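You operate a simulated robot arm through the tools that you are given. There is no shell and no other tool. Be economical: measure what you need, move in short steps, check, and stop when the job is done.

You are at the controls of a simulated two-armed robot. One attempt, no reset.

JOB
Clear the strapping table, carry the tray of tubs over and lock the yellow slider on mark three.
Fine: the coil of strap goes to the green parts patch; the tray is loaded, so use both hands and set it flat and square inside the yellow outline; slacken the lever of the slider lock to move the slider, and tighten it after. Where these are worked on the way, their far stop is far enough and under half their travel is too little: lever of the slider lock.

The check looks at the end state, three seconds after you hand in, the way a careful person would. Anything else that was tipped, shoved, dropped, spilled or broken makes it a failure.

ROBOT AND FRAMES
Two 7-joint arms with two-finger parallel grippers on one trunk, on a base that drives. Base frame: it is fixed to the floor where the robot stands at the start and does not move with it; the origin is under the middle of the robot, x ahead of it, y to its left, z up; the surface under the hand at the start is at about z = 0.82. Lengths are in m, angles in rad, forces in N, time in s.
The left shoulder is at the start at [0.06, 0.143, 0.94], the right one opposite. With the tool pointing down near the work surface each hand reaches from about 0.32 to 0.74 m from the robot's upright axis, wherever it stands, measured 20 degrees to its own side. Places, roughly: gear bench [0.6, 2.8, 0.8]; lever of the slider lock [0.5, 0.6, 0.9]; strapping table [0.6, 0.2, 0.8]; tray of tubs [0.5, 2.75, 0.75]; yellow slider of the strapping table [0.5, -0.4, 0.9]. Payload 1.57 kg a hand.
The TCP of each hand is the grasp point between the finger pads, 0.03 m short of the fingertips. In the tool frame z runs along the fingers and y along their closing line. Largest opening 0.11 m; finger width 0.024, thickness 0.012; the body of the gripper, 0.048 by 0.112 m, starts 0.078 m behind the TCP.
Orientation is told as [roll, pitch, yaw] about the base's x, y, z axes, in that order, counted from this pose: with the fingers straight down and closing along the base's y, the tool's x points along the base's -x, its y along +y and its z along -z.

CONTROLS
- The arms move only by the tool jog_arm. It takes "left_series", "right_series" or both (then of equal length, played together; a hand with none holds still); each is a list of rows, each a list of 7 numbers: the turn, a rotation vector about the base's x, y, z in rad, then the shift along the base's x, y, z in m, then the gripper command, from -1 (shut) to 1 (fully open), values between in proportion. In form: [[rx, ry, rz, dx, dy, dz, fingers], ...]. A call has 1 to 8 rows; each row is the pose to reach, as a shift and turn from the pose commanded when the call began. Rows are played at 5 a second. More than 0.05 m and 0.15 rad between two rows, or a gripper value outside its range, and nothing of the call is played. A pose out of reach is approached as far as the arm can. The call stops where the force on the tool passes 40 N (or 10 N more than at its start, if that is more) or the arm is blocked; 0.2 s more then pass. The fingers move at their own pace (about 0.045 m/s each) and stop on an object; they squeeze with about 37 N. The grip force told is the motor's: it shows also when the fingers shut on nothing. Time passes only in rows, and 0.2 s behind the last, so rows that repeat a pose let the fingers close. It gives the time, the measured TCP pose, the force on the tool (base axes), the opening and the grip force at its end, in the units of the frame above (readings bear some noise), with the torque about the TCP (base axes, N m) and any sound that the robot's microphone picked up.
- Cameras (640 x 400 px; columns grow to the right, rows downward): "scene" is now at [0.0383, 0.0263, 1.5436]; the picture's right is [0.36, -0.93, 0.00], its down [-0.75, -0.29, -0.60] and it looks along [0.56, 0.22, -0.80] (base axes); focal length 257 px, centre (320, 200). "left" rides on the left gripper at [0.07, -0.016, -0.141] in its tool frame; the picture's right is [0.23, 0.97, 0.00], its down [-0.86, 0.20, -0.48] and it looks along [-0.47, 0.11, 0.88] (tool axes); focal length 222 px, centre (320, 200). "right" rides on the right gripper at [0.07, 0.016, -0.141] in its tool frame; the picture's right is [-0.23, 0.97, 0.00], its down [-0.86, -0.20, -0.48] and it looks along [-0.47, -0.11, 0.88] (tool axes); focal length 222 px, centre (320, 200). There is no depth. A picture from a camera that has moved, and an enlarged one, comes with that camera's place and axes in the base frame and with its lens.
- camera(camera): a new picture of that camera. The clock stands still meanwhile.
- raise_lower(by): slides the trunk up (or, below 0, down) by that many m; the arms and the scene camera ride with it, the base frame stays. It gives what a move gives, with no picture.
- base_move(legs): drives the robot by 1 to 6 legs, each [ahead, left, turn to the left] in m, m and rad, along the robot's own axes; the way and the turn of a leg run together, so that a leg with both is an arc; at most 1.5 m and 3.142 rad a leg. The arms and the cameras ride along, it lands a little off, and it stops where it bumps. It gives what a move gives.
- aim_head(pan, tilt): turns the head with the scene camera to pan (to the left, within 1.501 rad either way) and tilt (down, from -0.506 to 1.204), counted from straight ahead of the robot. It gives what a move gives.
- enlarge(camera, box): a new picture of the part [left, top, right, bottom] of that camera's present view, enlarged. The clock stands still meanwhile.
- hand_in(): hands the job in; it is judged then, once.

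Go step by step. Nothing tells you exact positions but the pictures and the camera data: compare them with the known pose of the tool, close in by small moves and look again before you grip or let go. The budget is 120 turns and 92 pictures, counting those below and the enlarged ones. Unless the task says otherwise, let go and move clear before handing in, and close with one line.

The tools are called as name(argument=value, ...) on one line, values as JSON. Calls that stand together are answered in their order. jog_arm: Moves the arms, as the interface text tells. Its arguments: {"type":"object","properties":{"left_series":{"type":"array"},"right_series":{"type":"array"}},"required":[]} The other tools are called the same way: raise_lower (by) slides the trunk up or down; base_move (legs) drives the base; aim_head (pan, tilt) turns the head that bears the scene camera; camera (camera) takes a picture; enlarge (camera, box) takes an enlarged picture of a part of a camera's view; hand_in () hands the job in.

At the start:

```text
time_s: 0.0
left_eef_pos: [0.3823, 0.3257, 1.0831]
left_tool_rot: [-0.001, 0.0, 0.0]
left_wrist_force: [0.9, -0.3, -1.1]
left_torque: [0.01, -0.03, 0.02]
left_grip_width: 0.1101
left_gripper_force: 0.1
right_eef_pos: [0.4483, -0.1083, 1.1195]
right_tool_rot: [0.001, 0.001, -0.001]
right_wrist_force: [-0.1, 0.1, -0.2]
right_torque: [-0.02, 0.02, 0.0]
right_grip_width: 0.1099
right_gripper_force: 0.1
trunk travel left (down, up): [-0.539, 0.051]
robot x, y, heading: [0.0029, -0.0025, -0.002]
head pan, tilt: [0.374, 0.927]
```

scene: 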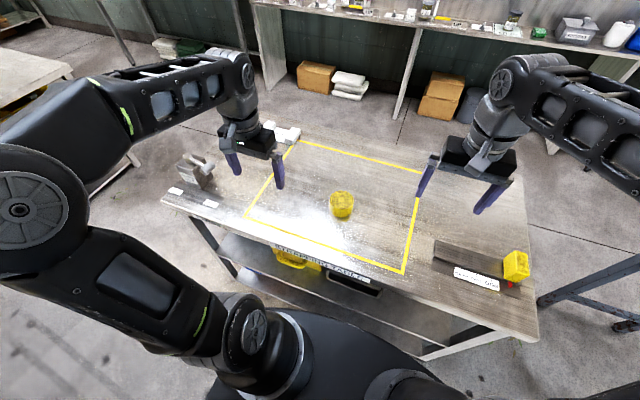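
right: 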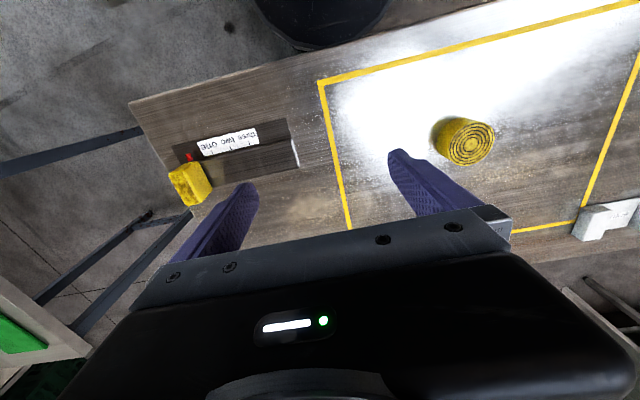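
left: 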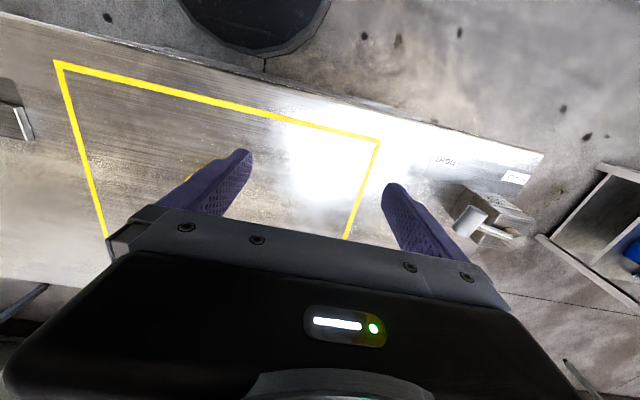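

I see the strapping table ahead with the yellow coil inside the yellow outline, the lock lever on the left and the slider rail on the right. Next I look closer at these and find the green parts patch.

enlarge(camera="scene", box=[420, 220, 560, 310])

enlarge(camera="scene", box=[150, 110, 310, 220])

aim_head(pan=-1.0, tilt=0.6)

camera(camera="scene")

```text
4.44 times, centred on (490, 265) of scene
camera zoom: at [0.0383, 0.0263, 1.5436], right [0.36, -0.93, 0.0], down [-0.75, -0.29, -0.6], along [0.56, 0.22, -0.8], focal length 1143 px, centre (-436, -89)
```

zoom: 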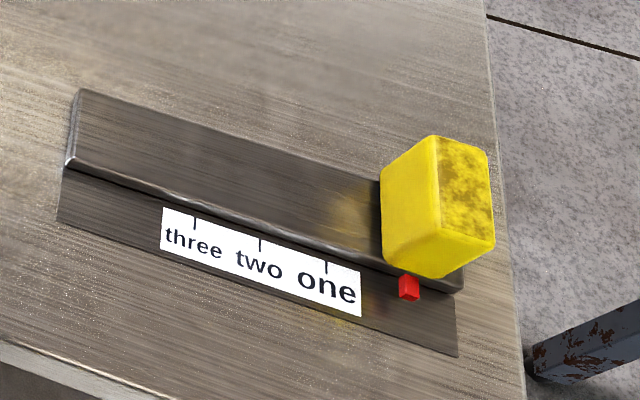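

```text
3.64 times, centred on (230, 165) of scene
camera zoom: at [0.0383, 0.0263, 1.5436], right [0.36, -0.93, 0.0], down [-0.75, -0.29, -0.6], along [0.56, 0.22, -0.8], focal length 935 px, centre (647, 327)
```

zoom: 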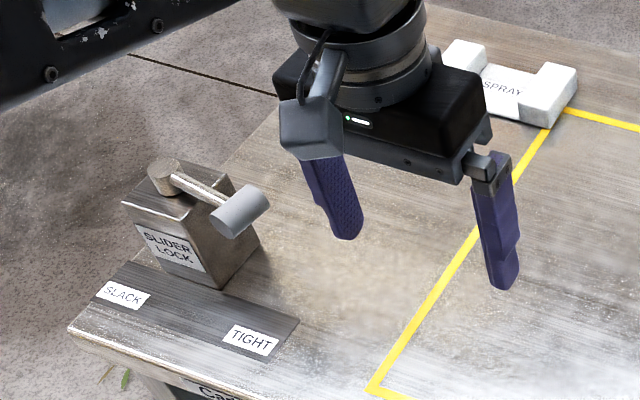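

```text
time_s: 1.5
left_eef_pos: [0.3827, 0.3246, 1.0845]
left_tool_rot: [0.0, 0.0, 0.0]
left_wrist_force: [1.0, -0.9, -0.9]
left_torque: [0.02, 0.02, 0.0]
left_grip_width: 0.1098
left_gripper_force: 0.1
right_eef_pos: [0.4494, -0.1085, 1.1199]
right_tool_rot: [0.001, 0.0, -0.001]
right_wrist_force: [-0.2, 0.8, 0.2]
right_torque: [0.0, -0.01, 0.01]
right_grip_width: 0.1099
right_gripper_force: 0.0
trunk travel left (down, up): [-0.539, 0.051]
robot x, y, heading: [-0.0002, 0.0012, 0.0]
head pan, tilt: [-1.0, 0.6]
```

```text
86 pictures are left
camera scene: at [0.0172, -0.075, 1.5704], right [-0.84, -0.54, 0.0], down [-0.31, 0.48, -0.82], along [0.45, -0.69, -0.57], focal length 257 px, centre (320, 200)
```

scene: 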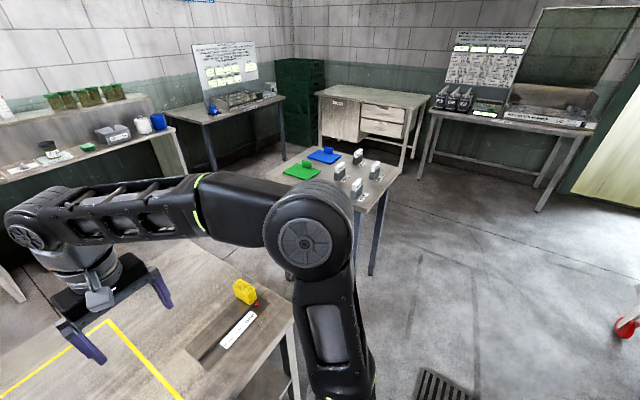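

There is a table to the right with green and blue patches. I zoom in, and also look towards the gear bench at the left.

enlarge(camera="scene", box=[260, 130, 420, 230])

aim_head(pan=1.3, tilt=0.5)

camera(camera="scene")

```text
4.00 times, centred on (340, 180) of scene
camera zoom: at [0.0172, -0.075, 1.5704], right [-0.84, -0.54, 0.0], down [-0.31, 0.48, -0.82], along [0.45, -0.69, -0.57], focal length 1029 px, centre (240, 280)
```

zoom: 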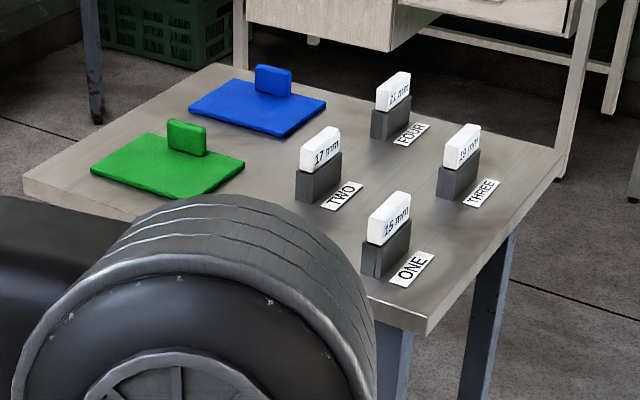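

```text
time_s: 3.6
left_eef_pos: [0.3824, 0.3242, 1.0835]
left_tool_rot: [-0.001, -0.001, -0.001]
left_wrist_force: [-0.3, 0.8, 0.3]
left_torque: [0.02, 0.01, -0.02]
left_grip_width: 0.11
left_gripper_force: 0.1
right_eef_pos: [0.4485, -0.108, 1.1197]
right_tool_rot: [0.0, 0.0, 0.0]
right_wrist_force: [0.4, -0.1, 0.4]
right_torque: [0.0, 0.01, 0.01]
right_grip_width: 0.1099
right_gripper_force: 0.0
trunk travel left (down, up): [-0.539, 0.051]
robot x, y, heading: [0.002, -0.0019, -0.005]
head pan, tilt: [1.3, 0.499]
```

```text
84 pictures are left
camera scene: at [-0.0062, 0.087, 1.5795], right [0.96, -0.27, 0.0], down [-0.13, -0.46, -0.88], along [0.23, 0.85, -0.48], focal length 257 px, centre (320, 200)
```

scene: 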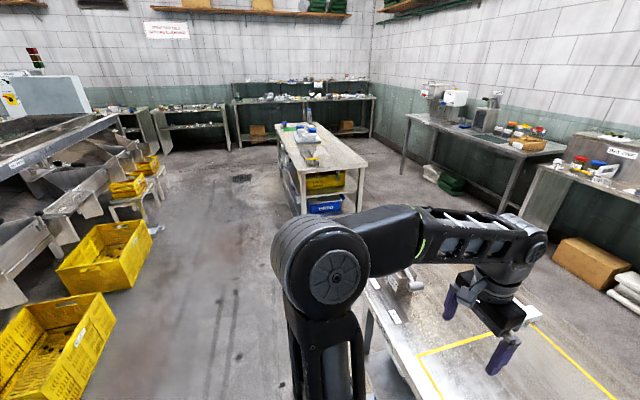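

The gear bench stands ahead-left with the tray on it. I zoom on it.

enlarge(camera="scene", box=[260, 105, 380, 220])

```text
3.48 times, centred on (320, 162) of scene
camera zoom: at [-0.0062, 0.087, 1.5795], right [0.96, -0.27, 0.0], down [-0.13, -0.46, -0.88], along [0.23, 0.85, -0.48], focal length 895 px, centre (320, 330)
```

zoom: 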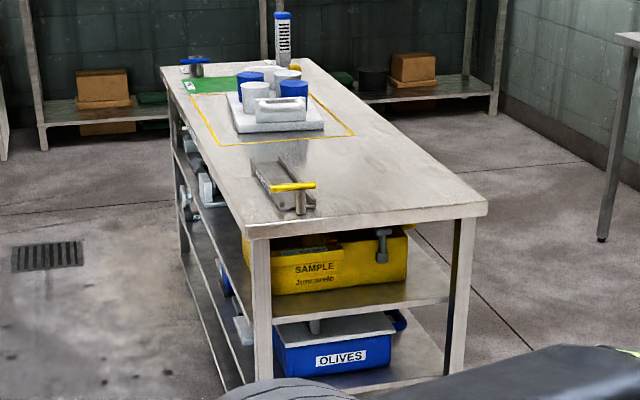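

I'll do the slider first, since both arms are in place. I look at the lever from the left hand camera and at the slider from the right hand camera.

enlarge(camera="left", box=[400, 120, 560, 260])

enlarge(camera="right", box=[140, 90, 330, 220])

aim_head(pan=0.7, tilt=0.85)

```text
2.86 times, centred on (480, 190) of left
camera zoom: at [0.3119, 0.3074, 1.2261], right [-0.23, 0.97, 0.0], down [0.86, 0.2, 0.48], along [0.47, 0.11, -0.88], focal length 635 px, centre (-137, 229)
```

zoom: 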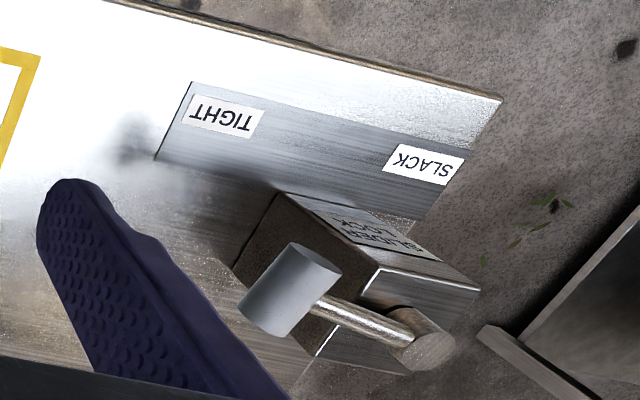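

```text
3.08 times, centred on (235, 155) of right
camera zoom: at [0.3781, -0.0914, 1.2602], right [0.23, 0.97, 0.0], down [0.86, -0.2, 0.48], along [0.47, -0.11, -0.88], focal length 684 px, centre (582, 338)
```

zoom: 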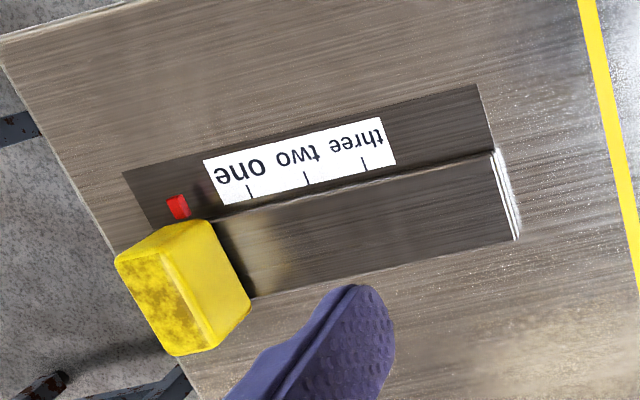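

```text
time_s: 4.7
left_eef_pos: [0.3829, 0.3253, 1.084]
left_tool_rot: [-0.001, -0.001, -0.002]
left_wrist_force: [-0.2, 0.0, -0.4]
left_torque: [-0.01, 0.04, -0.02]
left_grip_width: 0.11
left_gripper_force: 0.1
right_eef_pos: [0.4486, -0.1088, 1.1202]
right_tool_rot: [0.001, 0.0, -0.001]
right_wrist_force: [-0.2, 0.2, 0.3]
right_torque: [0.01, -0.02, 0.0]
right_grip_width: 0.1098
right_gripper_force: 0.0
trunk travel left (down, up): [-0.539, 0.051]
robot x, y, heading: [0.001, 0.0024, -0.003]
head pan, tilt: [0.7, 0.85]
```

I take a close scene view of the lever to work out its axis.

camera(camera="scene")

enlarge(camera="scene", box=[220, 120, 340, 220])

```text
80 pictures are left
camera scene: at [0.0292, 0.0498, 1.5496], right [0.64, -0.76, 0.0], down [-0.57, -0.48, -0.66], along [0.5, 0.43, -0.75], focal length 257 px, centre (320, 200)
```

scene: 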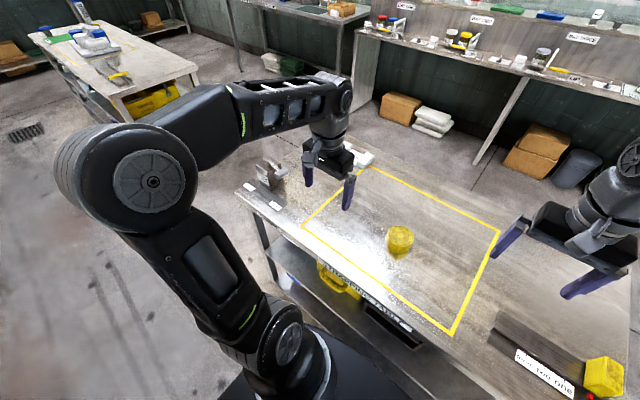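

```text
4.00 times, centred on (280, 170) of scene
camera zoom: at [0.0292, 0.0498, 1.5496], right [0.64, -0.76, 0.0], down [-0.57, -0.48, -0.66], along [0.5, 0.43, -0.75], focal length 1029 px, centre (480, 320)
```

zoom: 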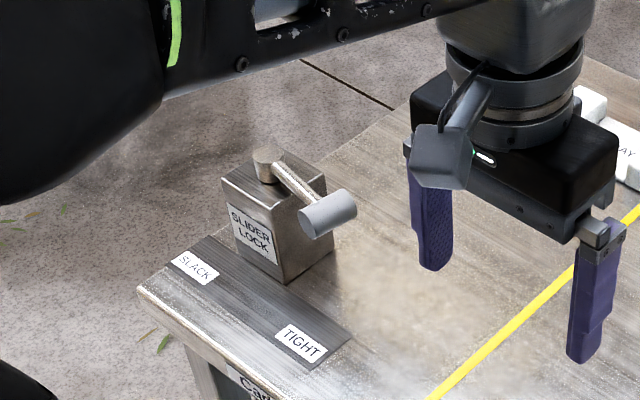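

The lever is a horizontal rod with a T-grip at about (0.457, 0.585, 0.93), on a vertical pivot near (0.47, 0.69), pointing to TIGHT. I move the left hand closer and look again.

jog_arm(left_series=[[0, 0, 0, 0, 0.05, 0, 1], [0, 0, 0, 0, 0.1, 0, 1], [0, 0, 0, 0, 0.15, 0, 1], [0, 0, 0, 0, 0.2, 0, 1], [0, 0, 0, -0.01, 0.22, 0, 1]])

camera(camera="left")

enlarge(camera="scene", box=[200, 120, 340, 220])

```text
time_s: 5.8
left_eef_pos: [0.3698, 0.5451, 1.0852]
left_tool_rot: [0.002, -0.001, -0.001]
left_wrist_force: [0.0, 0.2, -0.1]
left_torque: [0.02, 0.0, -0.01]
left_grip_width: 0.1101
left_gripper_force: 0.1
right_eef_pos: [0.4488, -0.1093, 1.1199]
right_tool_rot: [0.0, 0.001, -0.001]
right_wrist_force: [0.2, -0.8, 0.8]
right_torque: [0.01, -0.03, 0.04]
right_grip_width: 0.1102
right_gripper_force: 0.1
trunk travel left (down, up): [-0.539, 0.051]
robot x, y, heading: [-0.0012, 0.0009, 0.003]
head pan, tilt: [0.7, 0.85]
```

```text
78 pictures are left
camera left: at [0.2999, 0.5284, 1.2269], right [-0.23, 0.97, 0.0], down [0.86, 0.2, 0.48], along [0.47, 0.11, -0.88], focal length 222 px, centre (320, 200)
```

left: 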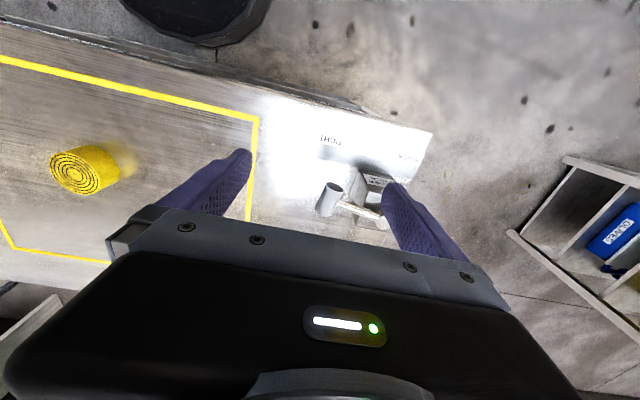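

```text
4.00 times, centred on (270, 170) of scene
camera zoom: at [0.0287, 0.0496, 1.5496], right [0.64, -0.76, 0.0], down [-0.57, -0.48, -0.66], along [0.51, 0.43, -0.75], focal length 1029 px, centre (520, 320)
```

zoom: 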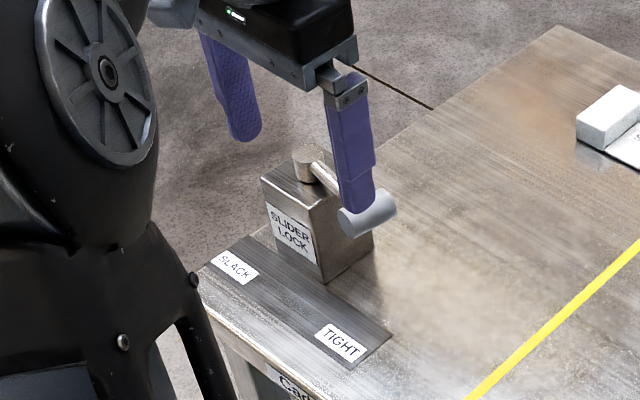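

Grip is at about (0.448, 0.577, 0.94), pivot near (0.462, 0.665), box top about 0.915. I'll close the left fingers and use them as a peg behind the rod (at +x side), first stopping above it.

jog_arm(left_series=[[0, 0, 0, 0.035, 0.03, 0, -1], [0, 0, 0, 0.075, 0.05, 0, -1], [0, 0, 0, 0.117, 0.072, 0, -1], [0, 0, 0, 0.117, 0.072, -0.04, -1], [0, 0, 0, 0.117, 0.072, -0.085, -1], [0, 0, 0, 0.117, 0.072, -0.1, -1], [0, 0, 0, 0.117, 0.072, -0.1, -1]])

camera(camera="left")

enlarge(camera="scene", box=[200, 120, 340, 220])

```text
time_s: 7.5
left_eef_pos: [0.4906, 0.6179, 0.9807]
left_tool_rot: [-0.001, 0.001, 0.0]
left_wrist_force: [0.7, 0.5, -0.5]
left_torque: [0.0, 0.0, 0.05]
left_grip_width: 0.0
left_gripper_force: 18.3
left hand out of reach, approached as far as the arm can: row 2, 3, 4, 5
right_eef_pos: [0.447, -0.1074, 1.1181]
right_tool_rot: [0.001, -0.001, -0.001]
right_wrist_force: [0.0, 1.0, 0.9]
right_torque: [-0.02, 0.0, -0.04]
right_grip_width: 0.1101
right_gripper_force: 0.1
trunk travel left (down, up): [-0.539, 0.051]
robot x, y, heading: [0.0004, 0.0029, 0.004]
head pan, tilt: [0.7, 0.85]
```

```text
76 pictures are left
camera left: at [0.4205, 0.6004, 1.1233], right [-0.23, 0.97, 0.0], down [0.86, 0.2, 0.48], along [0.47, 0.11, -0.88], focal length 222 px, centre (320, 200)
```

left: 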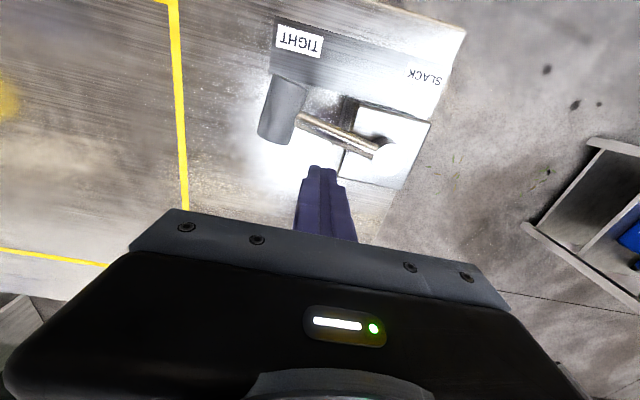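

```text
4.00 times, centred on (270, 170) of scene
camera zoom: at [0.0302, 0.0507, 1.5494], right [0.64, -0.76, 0.0], down [-0.58, -0.48, -0.66], along [0.5, 0.42, -0.75], focal length 1029 px, centre (520, 320)
```

zoom: 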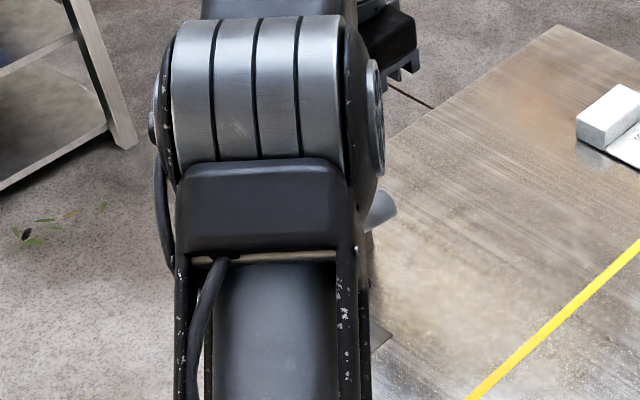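

The peg stands just behind the rod. I lower it beside the rod (tip at 0.925) and sweep towards SLACK along the arc, watching the force.

jog_arm(left_series=[[0, 0, 0, 0, -0.003, -0.028, -1], [0, 0, 0, -0.018, -0.006, -0.028, -1], [0, 0, 0, -0.034, -0.006, -0.028, -1], [0, 0, 0, -0.047, -0.005, -0.028, -1], [0, 0, 0, -0.06, 0.002, -0.028, -1], [0, 0, 0, -0.069, 0.01, -0.028, -1], [0, 0, 0, -0.069, 0.01, -0.028, -1]])

camera(camera="left")

```text
time_s: 9.1
left_eef_pos: [0.4196, 0.628, 0.9553]
left_tool_rot: [-0.001, 0.001, 0.0]
left_wrist_force: [0.9, 0.0, -0.9]
left_torque: [-0.08, 0.01, 0.01]
left_grip_width: 0.0001
left_gripper_force: 21.6
right_eef_pos: [0.4483, -0.1089, 1.1191]
right_tool_rot: [0.0, -0.002, 0.0]
right_wrist_force: [0.2, -0.2, 0.1]
right_torque: [-0.02, 0.02, 0.04]
right_grip_width: 0.11
right_gripper_force: 0.1
trunk travel left (down, up): [-0.539, 0.051]
robot x, y, heading: [-0.0059, -0.0009, 0.0]
head pan, tilt: [0.7, 0.85]
```

```text
74 pictures are left
camera left: at [0.3492, 0.6104, 1.0975], right [-0.23, 0.97, 0.0], down [0.86, 0.2, 0.48], along [0.47, 0.11, -0.88], focal length 222 px, centre (320, 200)
```

left: 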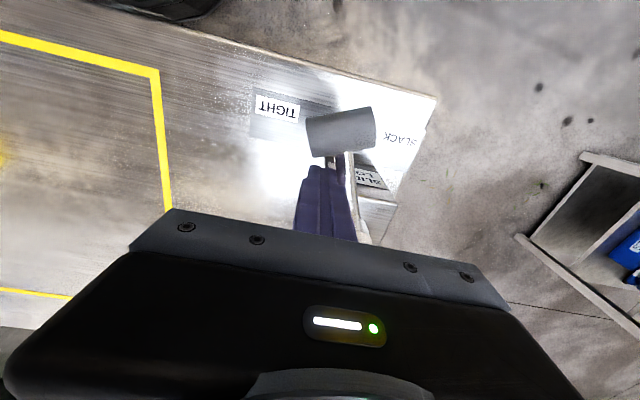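

The lever turns with the peg, now about halfway. I continue to sweep towards SLACK until it stops.

jog_arm(left_series=[[0, 0, 0, -0.005, 0.008, 0, -1], [0, 0, 0, -0.008, 0.016, 0, -1], [0, 0, 0, -0.01, 0.028, 0, -1], [0, 0, 0, -0.011, 0.041, 0, -1], [0, 0, 0, -0.006, 0.055, 0, -1], [0, 0, 0, 0.0, 0.066, 0, -1], [0, 0, 0, 0.01, 0.074, 0, -1]])

camera(camera="left")

```text
time_s: 10.1
left_eef_pos: [0.4099, 0.6548, 0.955]
left_tool_rot: [-0.03, 0.006, -0.01]
left_wrist_force: [-6.4, -18.7, 12.9]
left_torque: [-0.19, 0.13, 0.09]
left_grip_width: 0.0
left_gripper_force: 20.7
right_eef_pos: [0.4469, -0.1122, 1.1202]
right_tool_rot: [0.0, -0.001, 0.0]
right_wrist_force: [-0.1, -0.1, 0.2]
right_torque: [-0.03, -0.03, 0.0]
right_grip_width: 0.1101
right_gripper_force: 0.1
trunk travel left (down, up): [-0.539, 0.051]
robot x, y, heading: [-0.0021, 0.0009, -0.003]
head pan, tilt: [0.7, 0.85]
stopped in row 5 (left hand): the force on the tool passed its limit at 51 N (the readings are from after the stop); the commanded pose is now the measured one
```

```text
73 pictures are left
camera left: at [0.3406, 0.6422, 1.0982], right [-0.22, 0.98, -0.03], down [0.86, 0.21, 0.47], along [0.46, 0.08, -0.88], focal length 222 px, centre (320, 200)
```

left: 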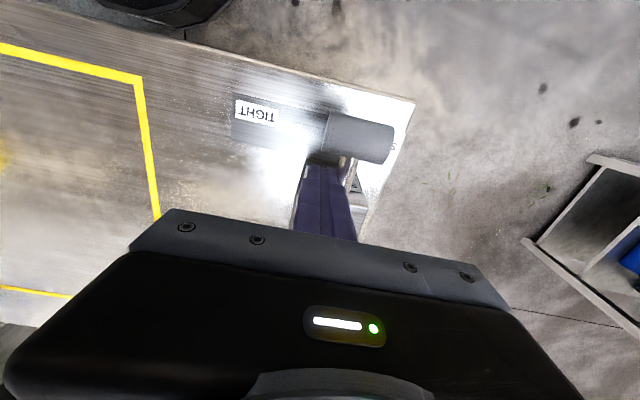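

The stop at SLACK is reached, the lever having swung about 90°. I back the left hand off and bring the right hand over the slider for a look.

jog_arm(left_series=[[0.03, 0, 0.01, 0, -0.015, 0, -1], [0.03, 0, 0.01, 0, -0.02, 0.05, -1], [0.03, 0, 0.01, 0, -0.02, 0.1, -1], [0.03, 0, 0.01, -0.02, -0.05, 0.12, -1]], right_series=[[0, 0, 0, 0, -0.05, 0, 1], [0, 0, 0, 0, -0.1, 0, 1], [0, 0, 0, 0, -0.15, 0, 1], [0, 0, 0, -0.01, -0.2, 0, 1]])

camera(camera="right")

aim_head(pan=-0.3, tilt=0.95)

camera(camera="scene")

```text
refused: row 2 steps farther than a row can; nothing moved
```

```text
72 pictures are left
camera right: at [0.3758, -0.0949, 1.261], right [0.23, 0.97, 0.0], down [0.85, -0.2, 0.48], along [0.47, -0.11, -0.88], focal length 222 px, centre (320, 200)
```

right: 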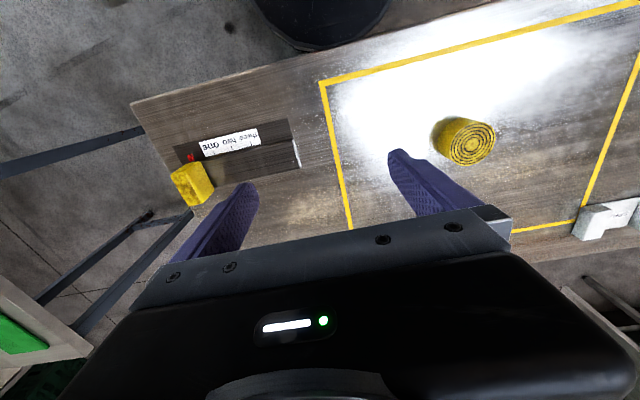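

```text
time_s: 11.4
left_eef_pos: [0.4103, 0.6553, 0.9534]
left_tool_rot: [-0.027, 0.008, -0.009]
left_wrist_force: [-1.8, -26.0, 8.4]
left_torque: [-0.3, -0.01, 0.02]
left_grip_width: 0.0
left_gripper_force: 21.5
right_eef_pos: [0.4472, -0.1135, 1.1188]
right_tool_rot: [0.003, 0.001, -0.002]
right_wrist_force: [-0.5, -0.3, 0.4]
right_torque: [0.02, 0.0, 0.02]
right_grip_width: 0.1098
right_gripper_force: 0.1
trunk travel left (down, up): [-0.539, 0.051]
robot x, y, heading: [0.0036, 0.0003, 0.002]
head pan, tilt: [-0.3, 0.949]
```

```text
71 pictures are left
camera scene: at [0.038, -0.0271, 1.5419], right [-0.3, -0.95, 0.0], down [-0.78, 0.24, -0.58], along [0.56, -0.17, -0.81], focal length 257 px, centre (320, 200)
```

scene: 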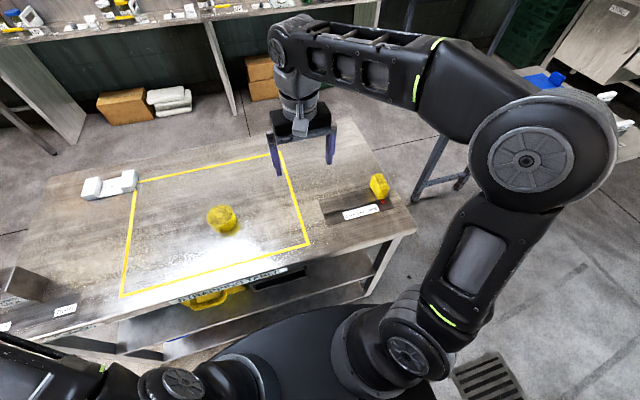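

The step was refused for size, so I retry with smaller steps.

jog_arm(left_series=[[0.03, 0, 0.01, 0, -0.015, 0, -1], [0.03, 0, 0.01, 0, -0.018, 0.04, -1], [0.03, 0, 0.01, 0, -0.018, 0.08, -1], [0.03, 0, 0.01, -0.01, -0.03, 0.12, -1], [0.03, 0, 0.01, -0.01, -0.03, 0.12, -1]], right_series=[[0, 0, 0, 0, -0.04, 0, 1], [0, 0, 0, 0, -0.08, 0, 1], [0, 0, 0, 0, -0.12, 0, 1], [0, 0, 0, -0.01, -0.16, 0, 1], [0, 0, 0, -0.01, -0.2, 0, 1]])

camera(camera="right")

enlarge(camera="scene", box=[310, 160, 430, 240])

```text
time_s: 12.6
left_eef_pos: [0.4031, 0.6342, 1.0525]
left_tool_rot: [0.009, 0.003, 0.003]
left_wrist_force: [-0.3, -0.3, -0.3]
left_torque: [0.02, -0.06, 0.02]
left_grip_width: 0.0002
left_gripper_force: 21.3
left hand out of reach, approached as far as the arm can: row 4, 5
right_eef_pos: [0.437, -0.3086, 1.1195]
right_tool_rot: [0.002, 0.0, 0.0]
right_wrist_force: [0.3, -0.3, 0.6]
right_torque: [0.07, -0.04, -0.01]
right_grip_width: 0.1103
right_gripper_force: 0.0
trunk travel left (down, up): [-0.539, 0.051]
robot x, y, heading: [-0.0018, -0.0, -0.0]
head pan, tilt: [-0.3, 0.949]
```

```text
70 pictures are left
camera right: at [0.3675, -0.2919, 1.2612], right [0.23, 0.97, 0.0], down [0.86, -0.2, 0.48], along [0.47, -0.11, -0.88], focal length 222 px, centre (320, 200)
```

right: 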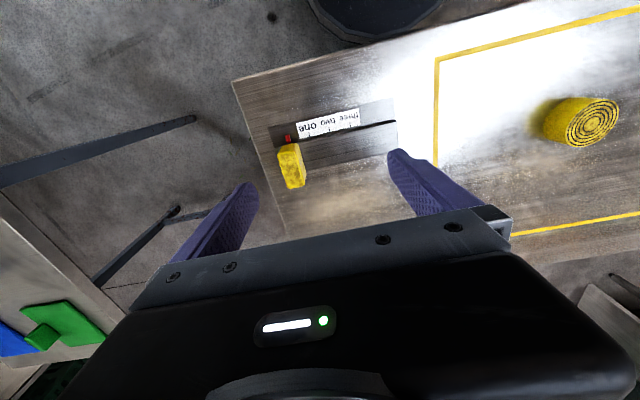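

```text
5.00 times, centred on (370, 200) of scene
camera zoom: at [0.0389, -0.0235, 1.542], right [-0.3, -0.95, 0.0], down [-0.78, 0.24, -0.58], along [0.56, -0.17, -0.81], focal length 1286 px, centre (70, 200)
```

zoom: 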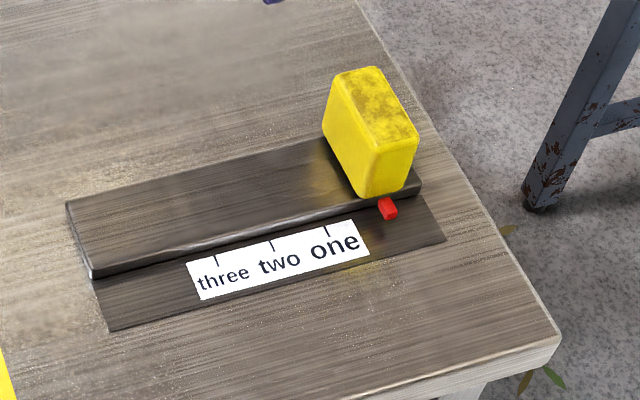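

The yellow slider block top is about (0.497, -0.369, 0.897), about 0.036 wide. I position the open right hand above it and check.

jog_arm(right_series=[[0, 0, 0, 0.02, -0.03, 0, 1], [0, 0, 0, 0.04, -0.061, 0, 1], [0, 0, 0, 0.057, -0.061, -0.04, 1], [0, 0, 0, 0.057, -0.061, -0.08, 1], [0, 0, 0, 0.057, -0.061, -0.12, 1], [0, 0, 0, 0.057, -0.061, -0.15, 1]])

camera(camera="right")

enlarge(camera="scene", box=[310, 140, 450, 240])

```text
time_s: 14.0
left_eef_pos: [0.4046, 0.6343, 1.0504]
left_tool_rot: [0.008, 0.006, 0.005]
left_wrist_force: [0.4, 0.4, 0.4]
left_torque: [0.01, 0.02, 0.0]
left_grip_width: 0.0
left_gripper_force: 21.4
right_eef_pos: [0.4955, -0.369, 0.9703]
right_tool_rot: [0.0, 0.001, -0.002]
right_wrist_force: [0.0, -0.1, 0.1]
right_torque: [0.0, -0.01, 0.0]
right_grip_width: 0.1099
right_gripper_force: 0.0
right hand out of reach, approached as far as the arm can: row 2
trunk travel left (down, up): [-0.539, 0.051]
robot x, y, heading: [-0.0029, 0.0031, -0.001]
head pan, tilt: [-0.3, 0.949]
```

```text
68 pictures are left
camera right: at [0.4254, -0.3519, 1.1104], right [0.23, 0.97, 0.0], down [0.85, -0.2, 0.48], along [0.47, -0.11, -0.88], focal length 222 px, centre (320, 200)
```

right: 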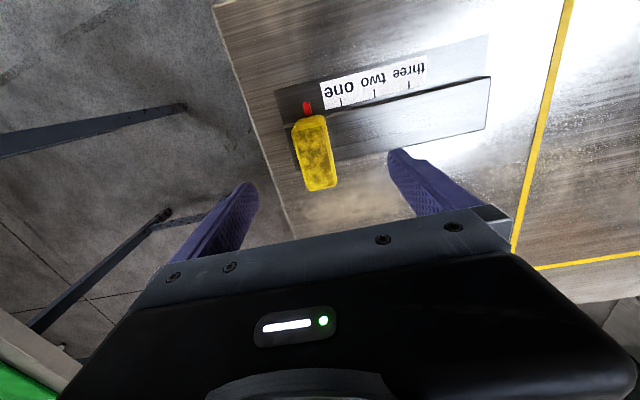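

```text
4.00 times, centred on (380, 190) of scene
camera zoom: at [0.0389, -0.0228, 1.5421], right [-0.3, -0.95, 0.0], down [-0.78, 0.24, -0.58], along [0.56, -0.17, -0.81], focal length 1029 px, centre (80, 240)
```

zoom: 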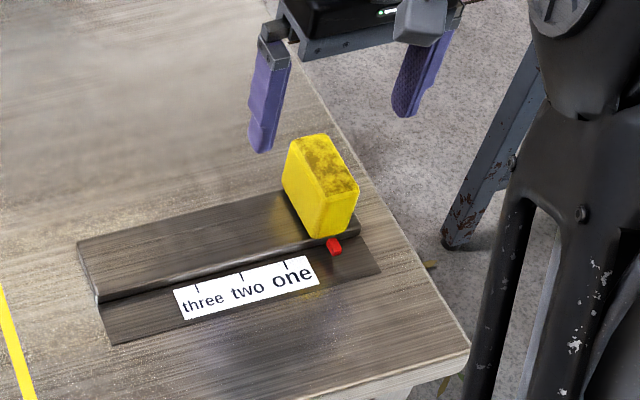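

The hand is centred on the block. I lower it and close the fingers on it.

jog_arm(right_series=[[0, 0, 0, 0, -0.002, -0.04, 1], [0, 0, 0, 0, -0.002, -0.08, 1], [0, 0, 0, 0, -0.002, -0.082, 0], [0, 0, 0, 0, -0.002, -0.082, -0.5], [0, 0, 0, 0, -0.002, -0.082, -1], [0, 0, 0, 0, -0.002, -0.082, -1], [0, 0, 0, 0, -0.002, -0.082, -1]])

enlarge(camera="scene", box=[310, 140, 450, 240])

```text
time_s: 15.6
left_eef_pos: [0.4037, 0.6349, 1.0523]
left_tool_rot: [0.008, 0.006, 0.004]
left_wrist_force: [0.6, 0.2, -0.8]
left_torque: [0.01, -0.01, 0.0]
left_grip_width: 0.0001
left_gripper_force: 21.1
right_eef_pos: [0.4952, -0.3728, 0.8872]
right_tool_rot: [-0.001, 0.0, -0.002]
right_wrist_force: [0.0, -0.3, -2.0]
right_torque: [-0.16, -0.08, -0.01]
right_grip_width: 0.0347
right_gripper_force: 16.6
trunk travel left (down, up): [-0.539, 0.051]
robot x, y, heading: [-0.0064, 0.0006, -0.0]
head pan, tilt: [-0.3, 0.949]
```

```text
4.00 times, centred on (380, 190) of scene
camera zoom: at [0.0388, -0.0229, 1.542], right [-0.3, -0.95, 0.0], down [-0.78, 0.24, -0.58], along [0.56, -0.17, -0.81], focal length 1029 px, centre (80, 240)
```

zoom: 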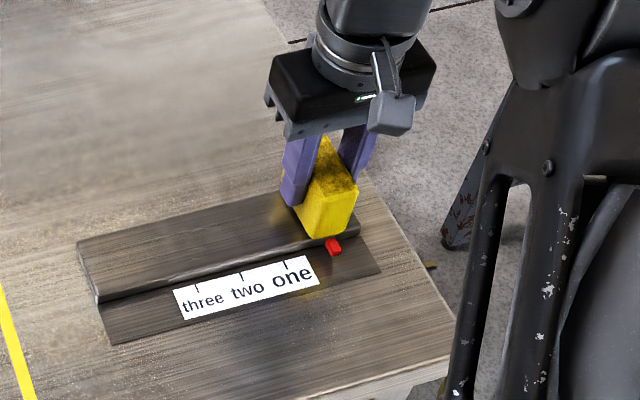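

The slider is gripped. I slide it towards mark three, a bit short first.

jog_arm(right_series=[[0, 0, 0, 0, 0.02, 0, -1], [0, 0, 0, 0, 0.04, 0, -1], [0, 0, 0, 0, 0.06, 0, -1], [0, 0, 0, 0, 0.08, 0, -1], [0, 0, 0, 0, 0.1, 0, -1], [0, 0, 0, 0, 0.11, 0, -1], [0, 0, 0, 0, 0.11, 0, -1]])

enlarge(camera="scene", box=[310, 170, 410, 240])

enlarge(camera="right", box=[250, 50, 450, 180])

```text
time_s: 17.2
left_eef_pos: [0.4068, 0.6347, 1.0493]
left_tool_rot: [0.008, 0.007, 0.003]
left_wrist_force: [-0.2, -0.6, 0.5]
left_torque: [0.0, 0.0, 0.01]
left_grip_width: 0.0
left_gripper_force: 21.1
right_eef_pos: [0.4955, -0.2623, 0.8873]
right_tool_rot: [-0.001, -0.003, -0.002]
right_wrist_force: [17.3, -0.6, -9.2]
right_torque: [-0.46, -0.52, 0.05]
right_grip_width: 0.0345
right_gripper_force: 41.6
trunk travel left (down, up): [-0.539, 0.051]
robot x, y, heading: [0.0017, 0.0005, -0.002]
head pan, tilt: [-0.3, 0.949]
```

```text
5.71 times, centred on (360, 205) of scene
camera zoom: at [0.0418, -0.0232, 1.5419], right [-0.3, -0.95, 0.0], down [-0.78, 0.24, -0.58], along [0.55, -0.17, -0.81], focal length 1470 px, centre (91, 171)
```

zoom: 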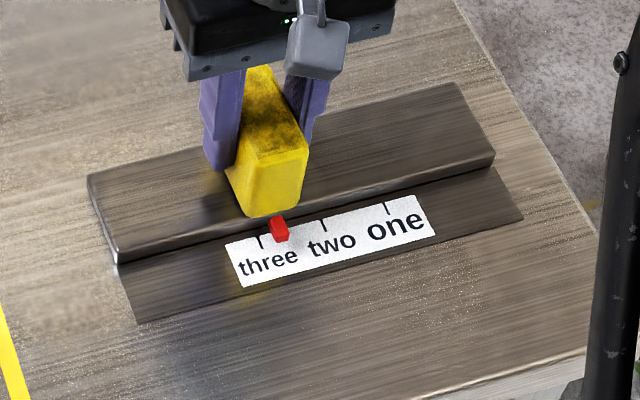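

```text
3.08 times, centred on (350, 115) of right
camera zoom: at [0.4251, -0.2454, 1.0278], right [0.23, 0.97, 0.0], down [0.85, -0.2, 0.48], along [0.47, -0.11, -0.88], focal length 684 px, centre (228, 462)
```

zoom: 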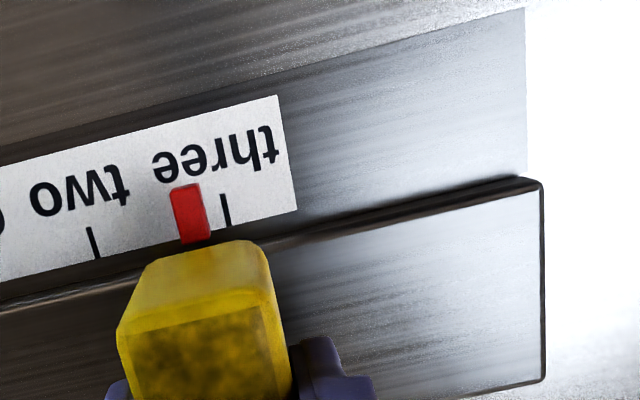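

The pointer is about 10 mm short of mark three. I move that much on.

jog_arm(right_series=[[0, 0, 0, 0.001, 0.005, 0, -1], [0, 0, 0, 0.002, 0.01, 0, -1], [0, 0, 0, 0.002, 0.01, 0, -1]])

enlarge(camera="right", box=[250, 50, 450, 180])

enlarge(camera="scene", box=[320, 190, 380, 230])

```text
time_s: 18.0
left_eef_pos: [0.4047, 0.6335, 1.0507]
left_tool_rot: [0.009, 0.005, 0.004]
left_wrist_force: [-0.4, 0.2, 0.4]
left_torque: [0.01, 0.0, -0.01]
left_grip_width: 0.0001
left_gripper_force: 21.1
right_eef_pos: [0.495, -0.2533, 0.8862]
right_tool_rot: [-0.001, 0.0, 0.001]
right_wrist_force: [6.6, -0.9, -5.7]
right_torque: [0.14, -0.87, 0.02]
right_grip_width: 0.0347
right_gripper_force: 42.1
trunk travel left (down, up): [-0.539, 0.051]
robot x, y, heading: [-0.003, -0.0001, -0.003]
head pan, tilt: [-0.3, 0.949]
```

```text
3.08 times, centred on (350, 115) of right
camera zoom: at [0.4257, -0.2358, 1.0281], right [0.23, 0.97, 0.0], down [0.86, -0.2, 0.48], along [0.46, -0.11, -0.88], focal length 684 px, centre (228, 462)
```

zoom: 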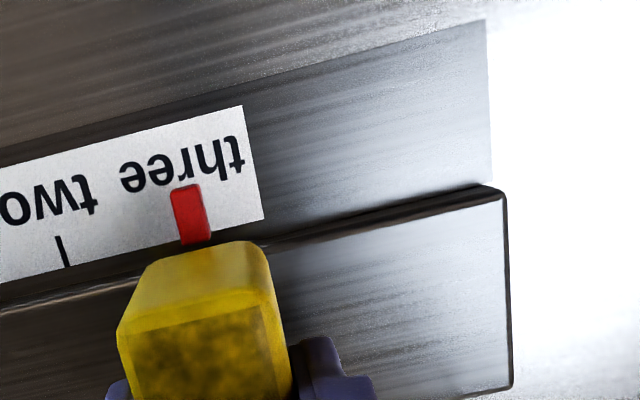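

```text
10.00 times, centred on (350, 210) of scene
camera zoom: at [0.0397, -0.0231, 1.542], right [-0.3, -0.95, 0.0], down [-0.78, 0.24, -0.58], along [0.56, -0.17, -0.81], focal length 2572 px, centre (20, 100)
```

zoom: 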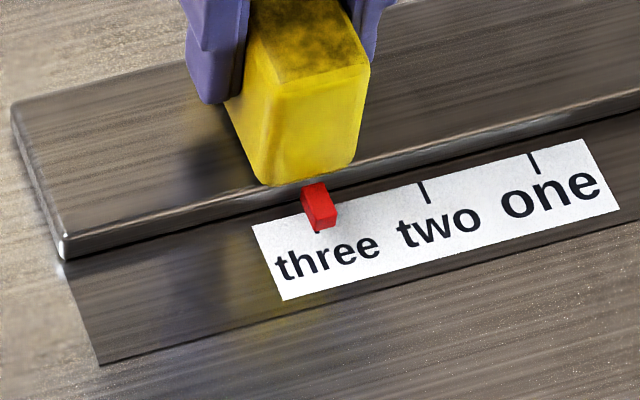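

The pointer sits on mark three. Holding the slider, I now check the lever from the left hand to place the peg on its other side.

camera(camera="left")

```text
61 pictures are left
camera left: at [0.3354, 0.6147, 1.1933], right [-0.23, 0.97, 0.01], down [0.86, 0.2, 0.48], along [0.46, 0.12, -0.88], focal length 222 px, centre (320, 200)
```

left: 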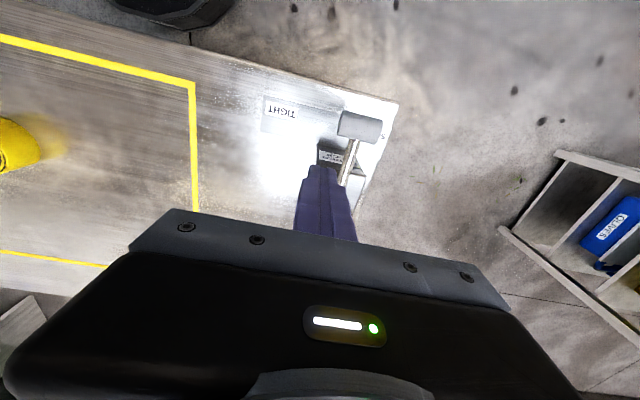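

The lever rests at SLACK, rod along −x at y≈0.665. I bring the peg over to its +y side at a low height, testing reach.

jog_arm(left_series=[[0, 0, 0, 0.005, 0, -0.04, -1], [0, 0, 0, 0.01, 0.02, -0.05, -1], [0, 0, 0, 0.01, 0.045, -0.05, -1], [0, 0, 0, 0.01, 0.066, -0.05, -1], [0, 0, 0, 0.01, 0.066, -0.05, -1]])

camera(camera="left")

```text
time_s: 19.2
left_eef_pos: [0.4145, 0.6785, 1.0001]
left_tool_rot: [0.008, 0.007, 0.006]
left_wrist_force: [0.7, 0.5, 0.3]
left_torque: [-0.02, 0.05, -0.02]
left_grip_width: 0.0
left_gripper_force: 21.5
left hand out of reach, approached as far as the arm can: row 4, 5
right_eef_pos: [0.4949, -0.2535, 0.885]
right_tool_rot: [0.001, 0.002, -0.002]
right_wrist_force: [1.3, 0.9, -6.8]
right_torque: [-0.06, 0.63, 0.08]
right_grip_width: 0.0348
right_gripper_force: 41.8
trunk travel left (down, up): [-0.539, 0.051]
robot x, y, heading: [0.0023, 0.0042, 0.002]
head pan, tilt: [-0.3, 0.949]
```

```text
60 pictures are left
camera left: at [0.3448, 0.6597, 1.1429], right [-0.23, 0.97, 0.01], down [0.86, 0.2, 0.48], along [0.46, 0.12, -0.88], focal length 222 px, centre (320, 200)
```

left: 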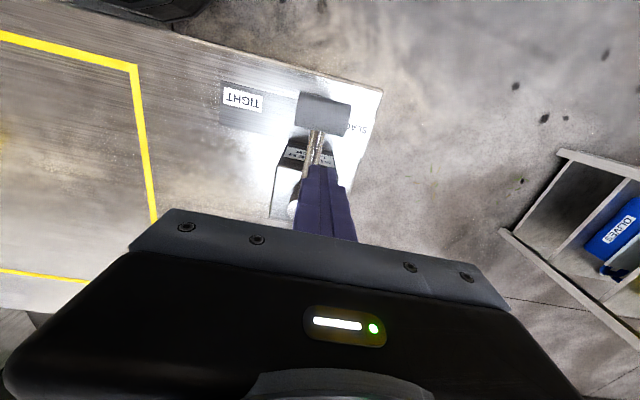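

Just short of reach, so I tilt the hand to point the fingers outward and move on in +y.

jog_arm(left_series=[[0.15, 0, 0, 0, 0.0, 0.005, -1], [0.3, 0, 0, 0, 0.008, 0.005, -1], [0.3, 0, 0, 0, 0.018, 0.0, -1], [0.3, 0, 0, 0, 0.018, 0, -1]])

camera(camera="left")

```text
time_s: 20.2
left_eef_pos: [0.4149, 0.6968, 1.0012]
left_tool_rot: [0.306, 0.005, 0.005]
left_wrist_force: [0.1, 0.1, 0.9]
left_torque: [-0.03, -0.01, -0.01]
left_grip_width: 0.0001
left_gripper_force: 21.1
right_eef_pos: [0.4949, -0.2542, 0.8868]
right_tool_rot: [0.0, 0.003, -0.002]
right_wrist_force: [-2.1, 0.0, -10.0]
right_torque: [-0.12, 0.35, 0.12]
right_grip_width: 0.0344
right_gripper_force: 42.4
trunk travel left (down, up): [-0.539, 0.051]
robot x, y, heading: [-0.0012, 0.0014, -0.006]
head pan, tilt: [-0.3, 0.949]
```

```text
59 pictures are left
camera left: at [0.345, 0.6367, 1.1307], right [-0.23, 0.93, 0.29], down [0.86, 0.05, 0.51], along [0.46, 0.37, -0.81], focal length 222 px, centre (320, 200)
```

left: 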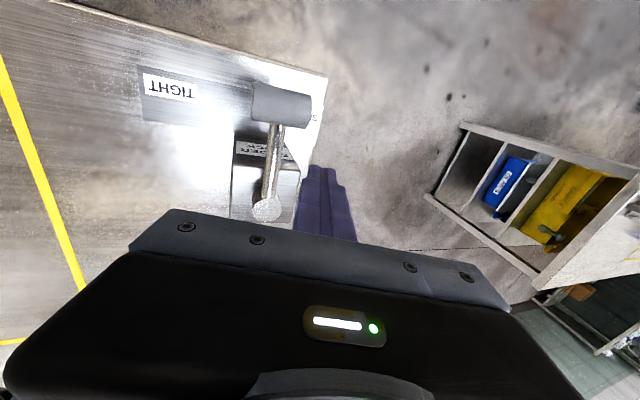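

The peg is clear on the +y side. I lower it and sweep back to TIGHT.

jog_arm(left_series=[[0, 0, 0, 0, 0, -0.046, -1], [0, 0, 0, -0.001, -0.02, -0.046, -1], [0, 0, 0, -0.006, -0.04, -0.046, -1], [0, 0, 0, -0.003, -0.053, -0.046, -1], [0, 0, 0, 0.001, -0.065, -0.046, -1], [0, 0, 0, 0.009, -0.076, -0.046, -1], [0, 0, 0, 0.019, -0.085, -0.046, -1], [0, 0, 0, 0.028, -0.088, -0.046, -1]])

camera(camera="left")

```text
time_s: 22.0
left_eef_pos: [0.4371, 0.611, 0.955]
left_tool_rot: [0.305, 0.012, 0.009]
left_wrist_force: [-17.6, 3.5, 6.0]
left_torque: [0.04, 0.19, -0.01]
left_grip_width: 0.0001
left_gripper_force: 21.4
right_eef_pos: [0.496, -0.2531, 0.8872]
right_tool_rot: [0.0, -0.002, 0.0]
right_wrist_force: [2.9, -0.8, -21.6]
right_torque: [0.01, 1.13, -0.21]
right_grip_width: 0.0344
right_gripper_force: 42.4
trunk travel left (down, up): [-0.539, 0.051]
robot x, y, heading: [0.0034, -0.0011, 0.001]
head pan, tilt: [-0.3, 0.949]
```

```text
58 pictures are left
camera left: at [0.3691, 0.5511, 1.0862], right [-0.23, 0.93, 0.3], down [0.86, 0.06, 0.51], along [0.45, 0.37, -0.81], focal length 222 px, centre (320, 200)
```

left: 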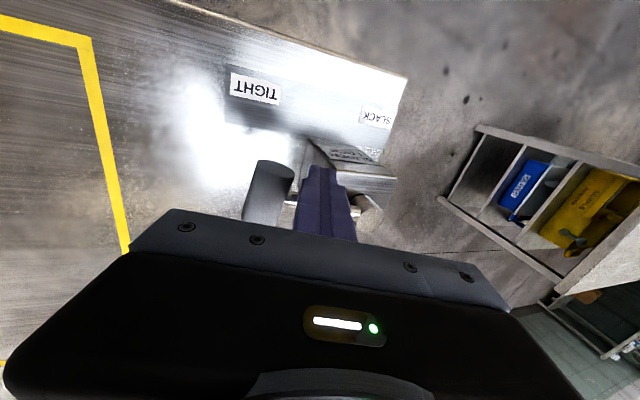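

The lever is back at TIGHT and resists. One firm extra push to be sure it is at its stop.

jog_arm(left_series=[[0, 0, 0, 0.01, 0, 0, -1], [0, 0, 0, 0.02, 0, 0, -1], [0, 0, 0, 0.03, 0, 0, -1]])

```text
time_s: 22.4
left_eef_pos: [0.4374, 0.6136, 0.954]
left_tool_rot: [0.302, 0.024, 0.02]
left_wrist_force: [-8.5, -3.5, 4.3]
left_torque: [-0.13, 0.08, -0.12]
left_grip_width: 0.0
left_gripper_force: 21.6
right_eef_pos: [0.4947, -0.2524, 0.8883]
right_tool_rot: [0.0, -0.003, 0.001]
right_wrist_force: [-2.2, -0.9, -4.9]
right_torque: [-0.24, -0.94, -0.05]
right_grip_width: 0.0348
right_gripper_force: 41.9
trunk travel left (down, up): [-0.539, 0.051]
robot x, y, heading: [-0.0037, -0.0011, 0.008]
head pan, tilt: [-0.3, 0.949]
stopped in row 1 (left hand): the force on the tool passed its limit at 45 N (the readings are from after the stop); the commanded pose is now the measured one
```

It is at its stop. I withdraw the left hand and release the slider with the right, then check the pointer.

jog_arm(left_series=[[0, 0, 0, -0.015, 0, 0, -1], [0, 0, 0, -0.02, 0, 0.03, -1], [0, 0, 0, -0.02, 0, 0.07, -1], [-0.15, 0, 0, -0.02, -0.03, 0.09, -1], [-0.3, 0, 0, -0.02, -0.06, 0.1, -1], [-0.3, 0, 0, -0.02, -0.1, 0.12, 0], [-0.3, 0, 0, -0.02, -0.14, 0.14, 1], [-0.3, 0, 0, -0.02, -0.18, 0.14, 1]], right_series=[[0, 0, 0, 0, 0, 0, 0], [0, 0, 0, 0, 0, 0, 0.5], [0, 0, 0, 0, 0, 0, 0.5], [0, 0, 0, 0, 0, 0, 0.5], [0, 0, 0, 0, 0, 0.03, 0.5], [0, 0, 0, 0, 0, 0.07, 0.5], [0, 0, 0, 0, 0, 0.11, 0.5], [0, 0, 0, -0.02, 0, 0.14, 0.5]])

enlarge(camera="scene", box=[320, 190, 380, 230])

aim_head(pan=0.5, tilt=0.9)

camera(camera="scene")

```text
time_s: 24.2
left_eef_pos: [0.4171, 0.4313, 1.0935]
left_tool_rot: [0.003, 0.026, 0.011]
left_wrist_force: [-0.4, -0.2, 0.0]
left_torque: [0.01, -0.02, 0.0]
left_grip_width: 0.0661
left_gripper_force: 0.1
right_eef_pos: [0.4757, -0.2528, 1.0272]
right_tool_rot: [0.0, -0.005, 0.0]
right_wrist_force: [-0.2, 0.4, 0.7]
right_torque: [-0.01, 0.04, 0.0]
right_grip_width: 0.0825
right_gripper_force: 0.1
trunk travel left (down, up): [-0.539, 0.051]
robot x, y, heading: [-0.003, -0.0003, -0.001]
head pan, tilt: [-0.3, 0.949]
```

```text
10.00 times, centred on (350, 210) of scene
camera zoom: at [0.0368, -0.0238, 1.542], right [-0.29, -0.96, 0.0], down [-0.78, 0.24, -0.58], along [0.56, -0.17, -0.81], focal length 2572 px, centre (20, 100)
```

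zoom: 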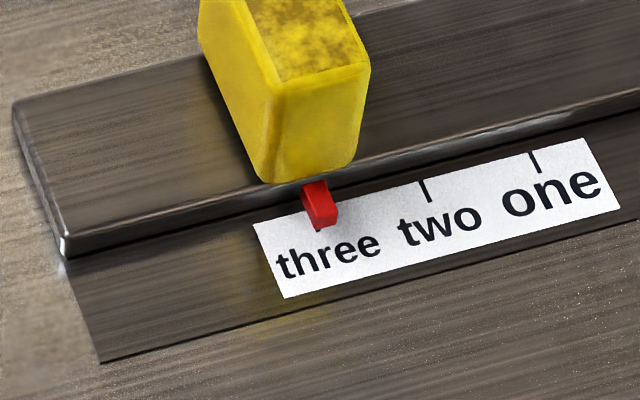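

```text
time_s: 25.3
left_eef_pos: [0.4199, 0.4319, 1.0917]
left_tool_rot: [0.004, 0.027, 0.008]
left_wrist_force: [-0.2, 0.0, 0.2]
left_torque: [0.0, -0.01, -0.01]
left_grip_width: 0.1101
left_gripper_force: 0.1
right_eef_pos: [0.4769, -0.2515, 1.0263]
right_tool_rot: [0.0, -0.005, 0.0]
right_wrist_force: [0.7, -0.1, 0.0]
right_torque: [-0.01, 0.01, 0.0]
right_grip_width: 0.0826
right_gripper_force: 0.1
trunk travel left (down, up): [-0.539, 0.051]
robot x, y, heading: [-0.0015, 0.0, 0.008]
head pan, tilt: [0.499, 0.901]
```

```text
56 pictures are left
camera scene: at [0.0351, 0.0347, 1.5456], right [0.48, -0.88, 0.0], down [-0.69, -0.38, -0.62], along [0.55, 0.3, -0.78], focal length 257 px, centre (320, 200)
```

scene: 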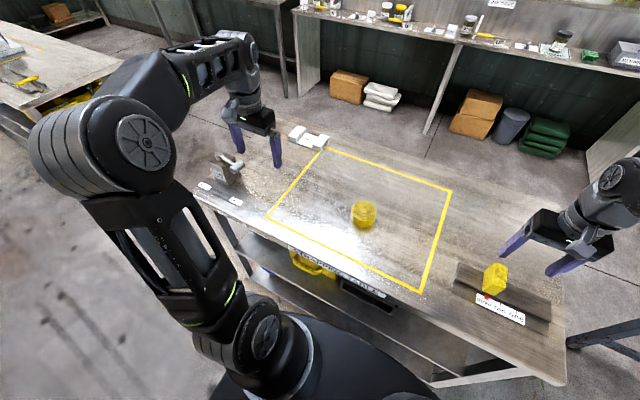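

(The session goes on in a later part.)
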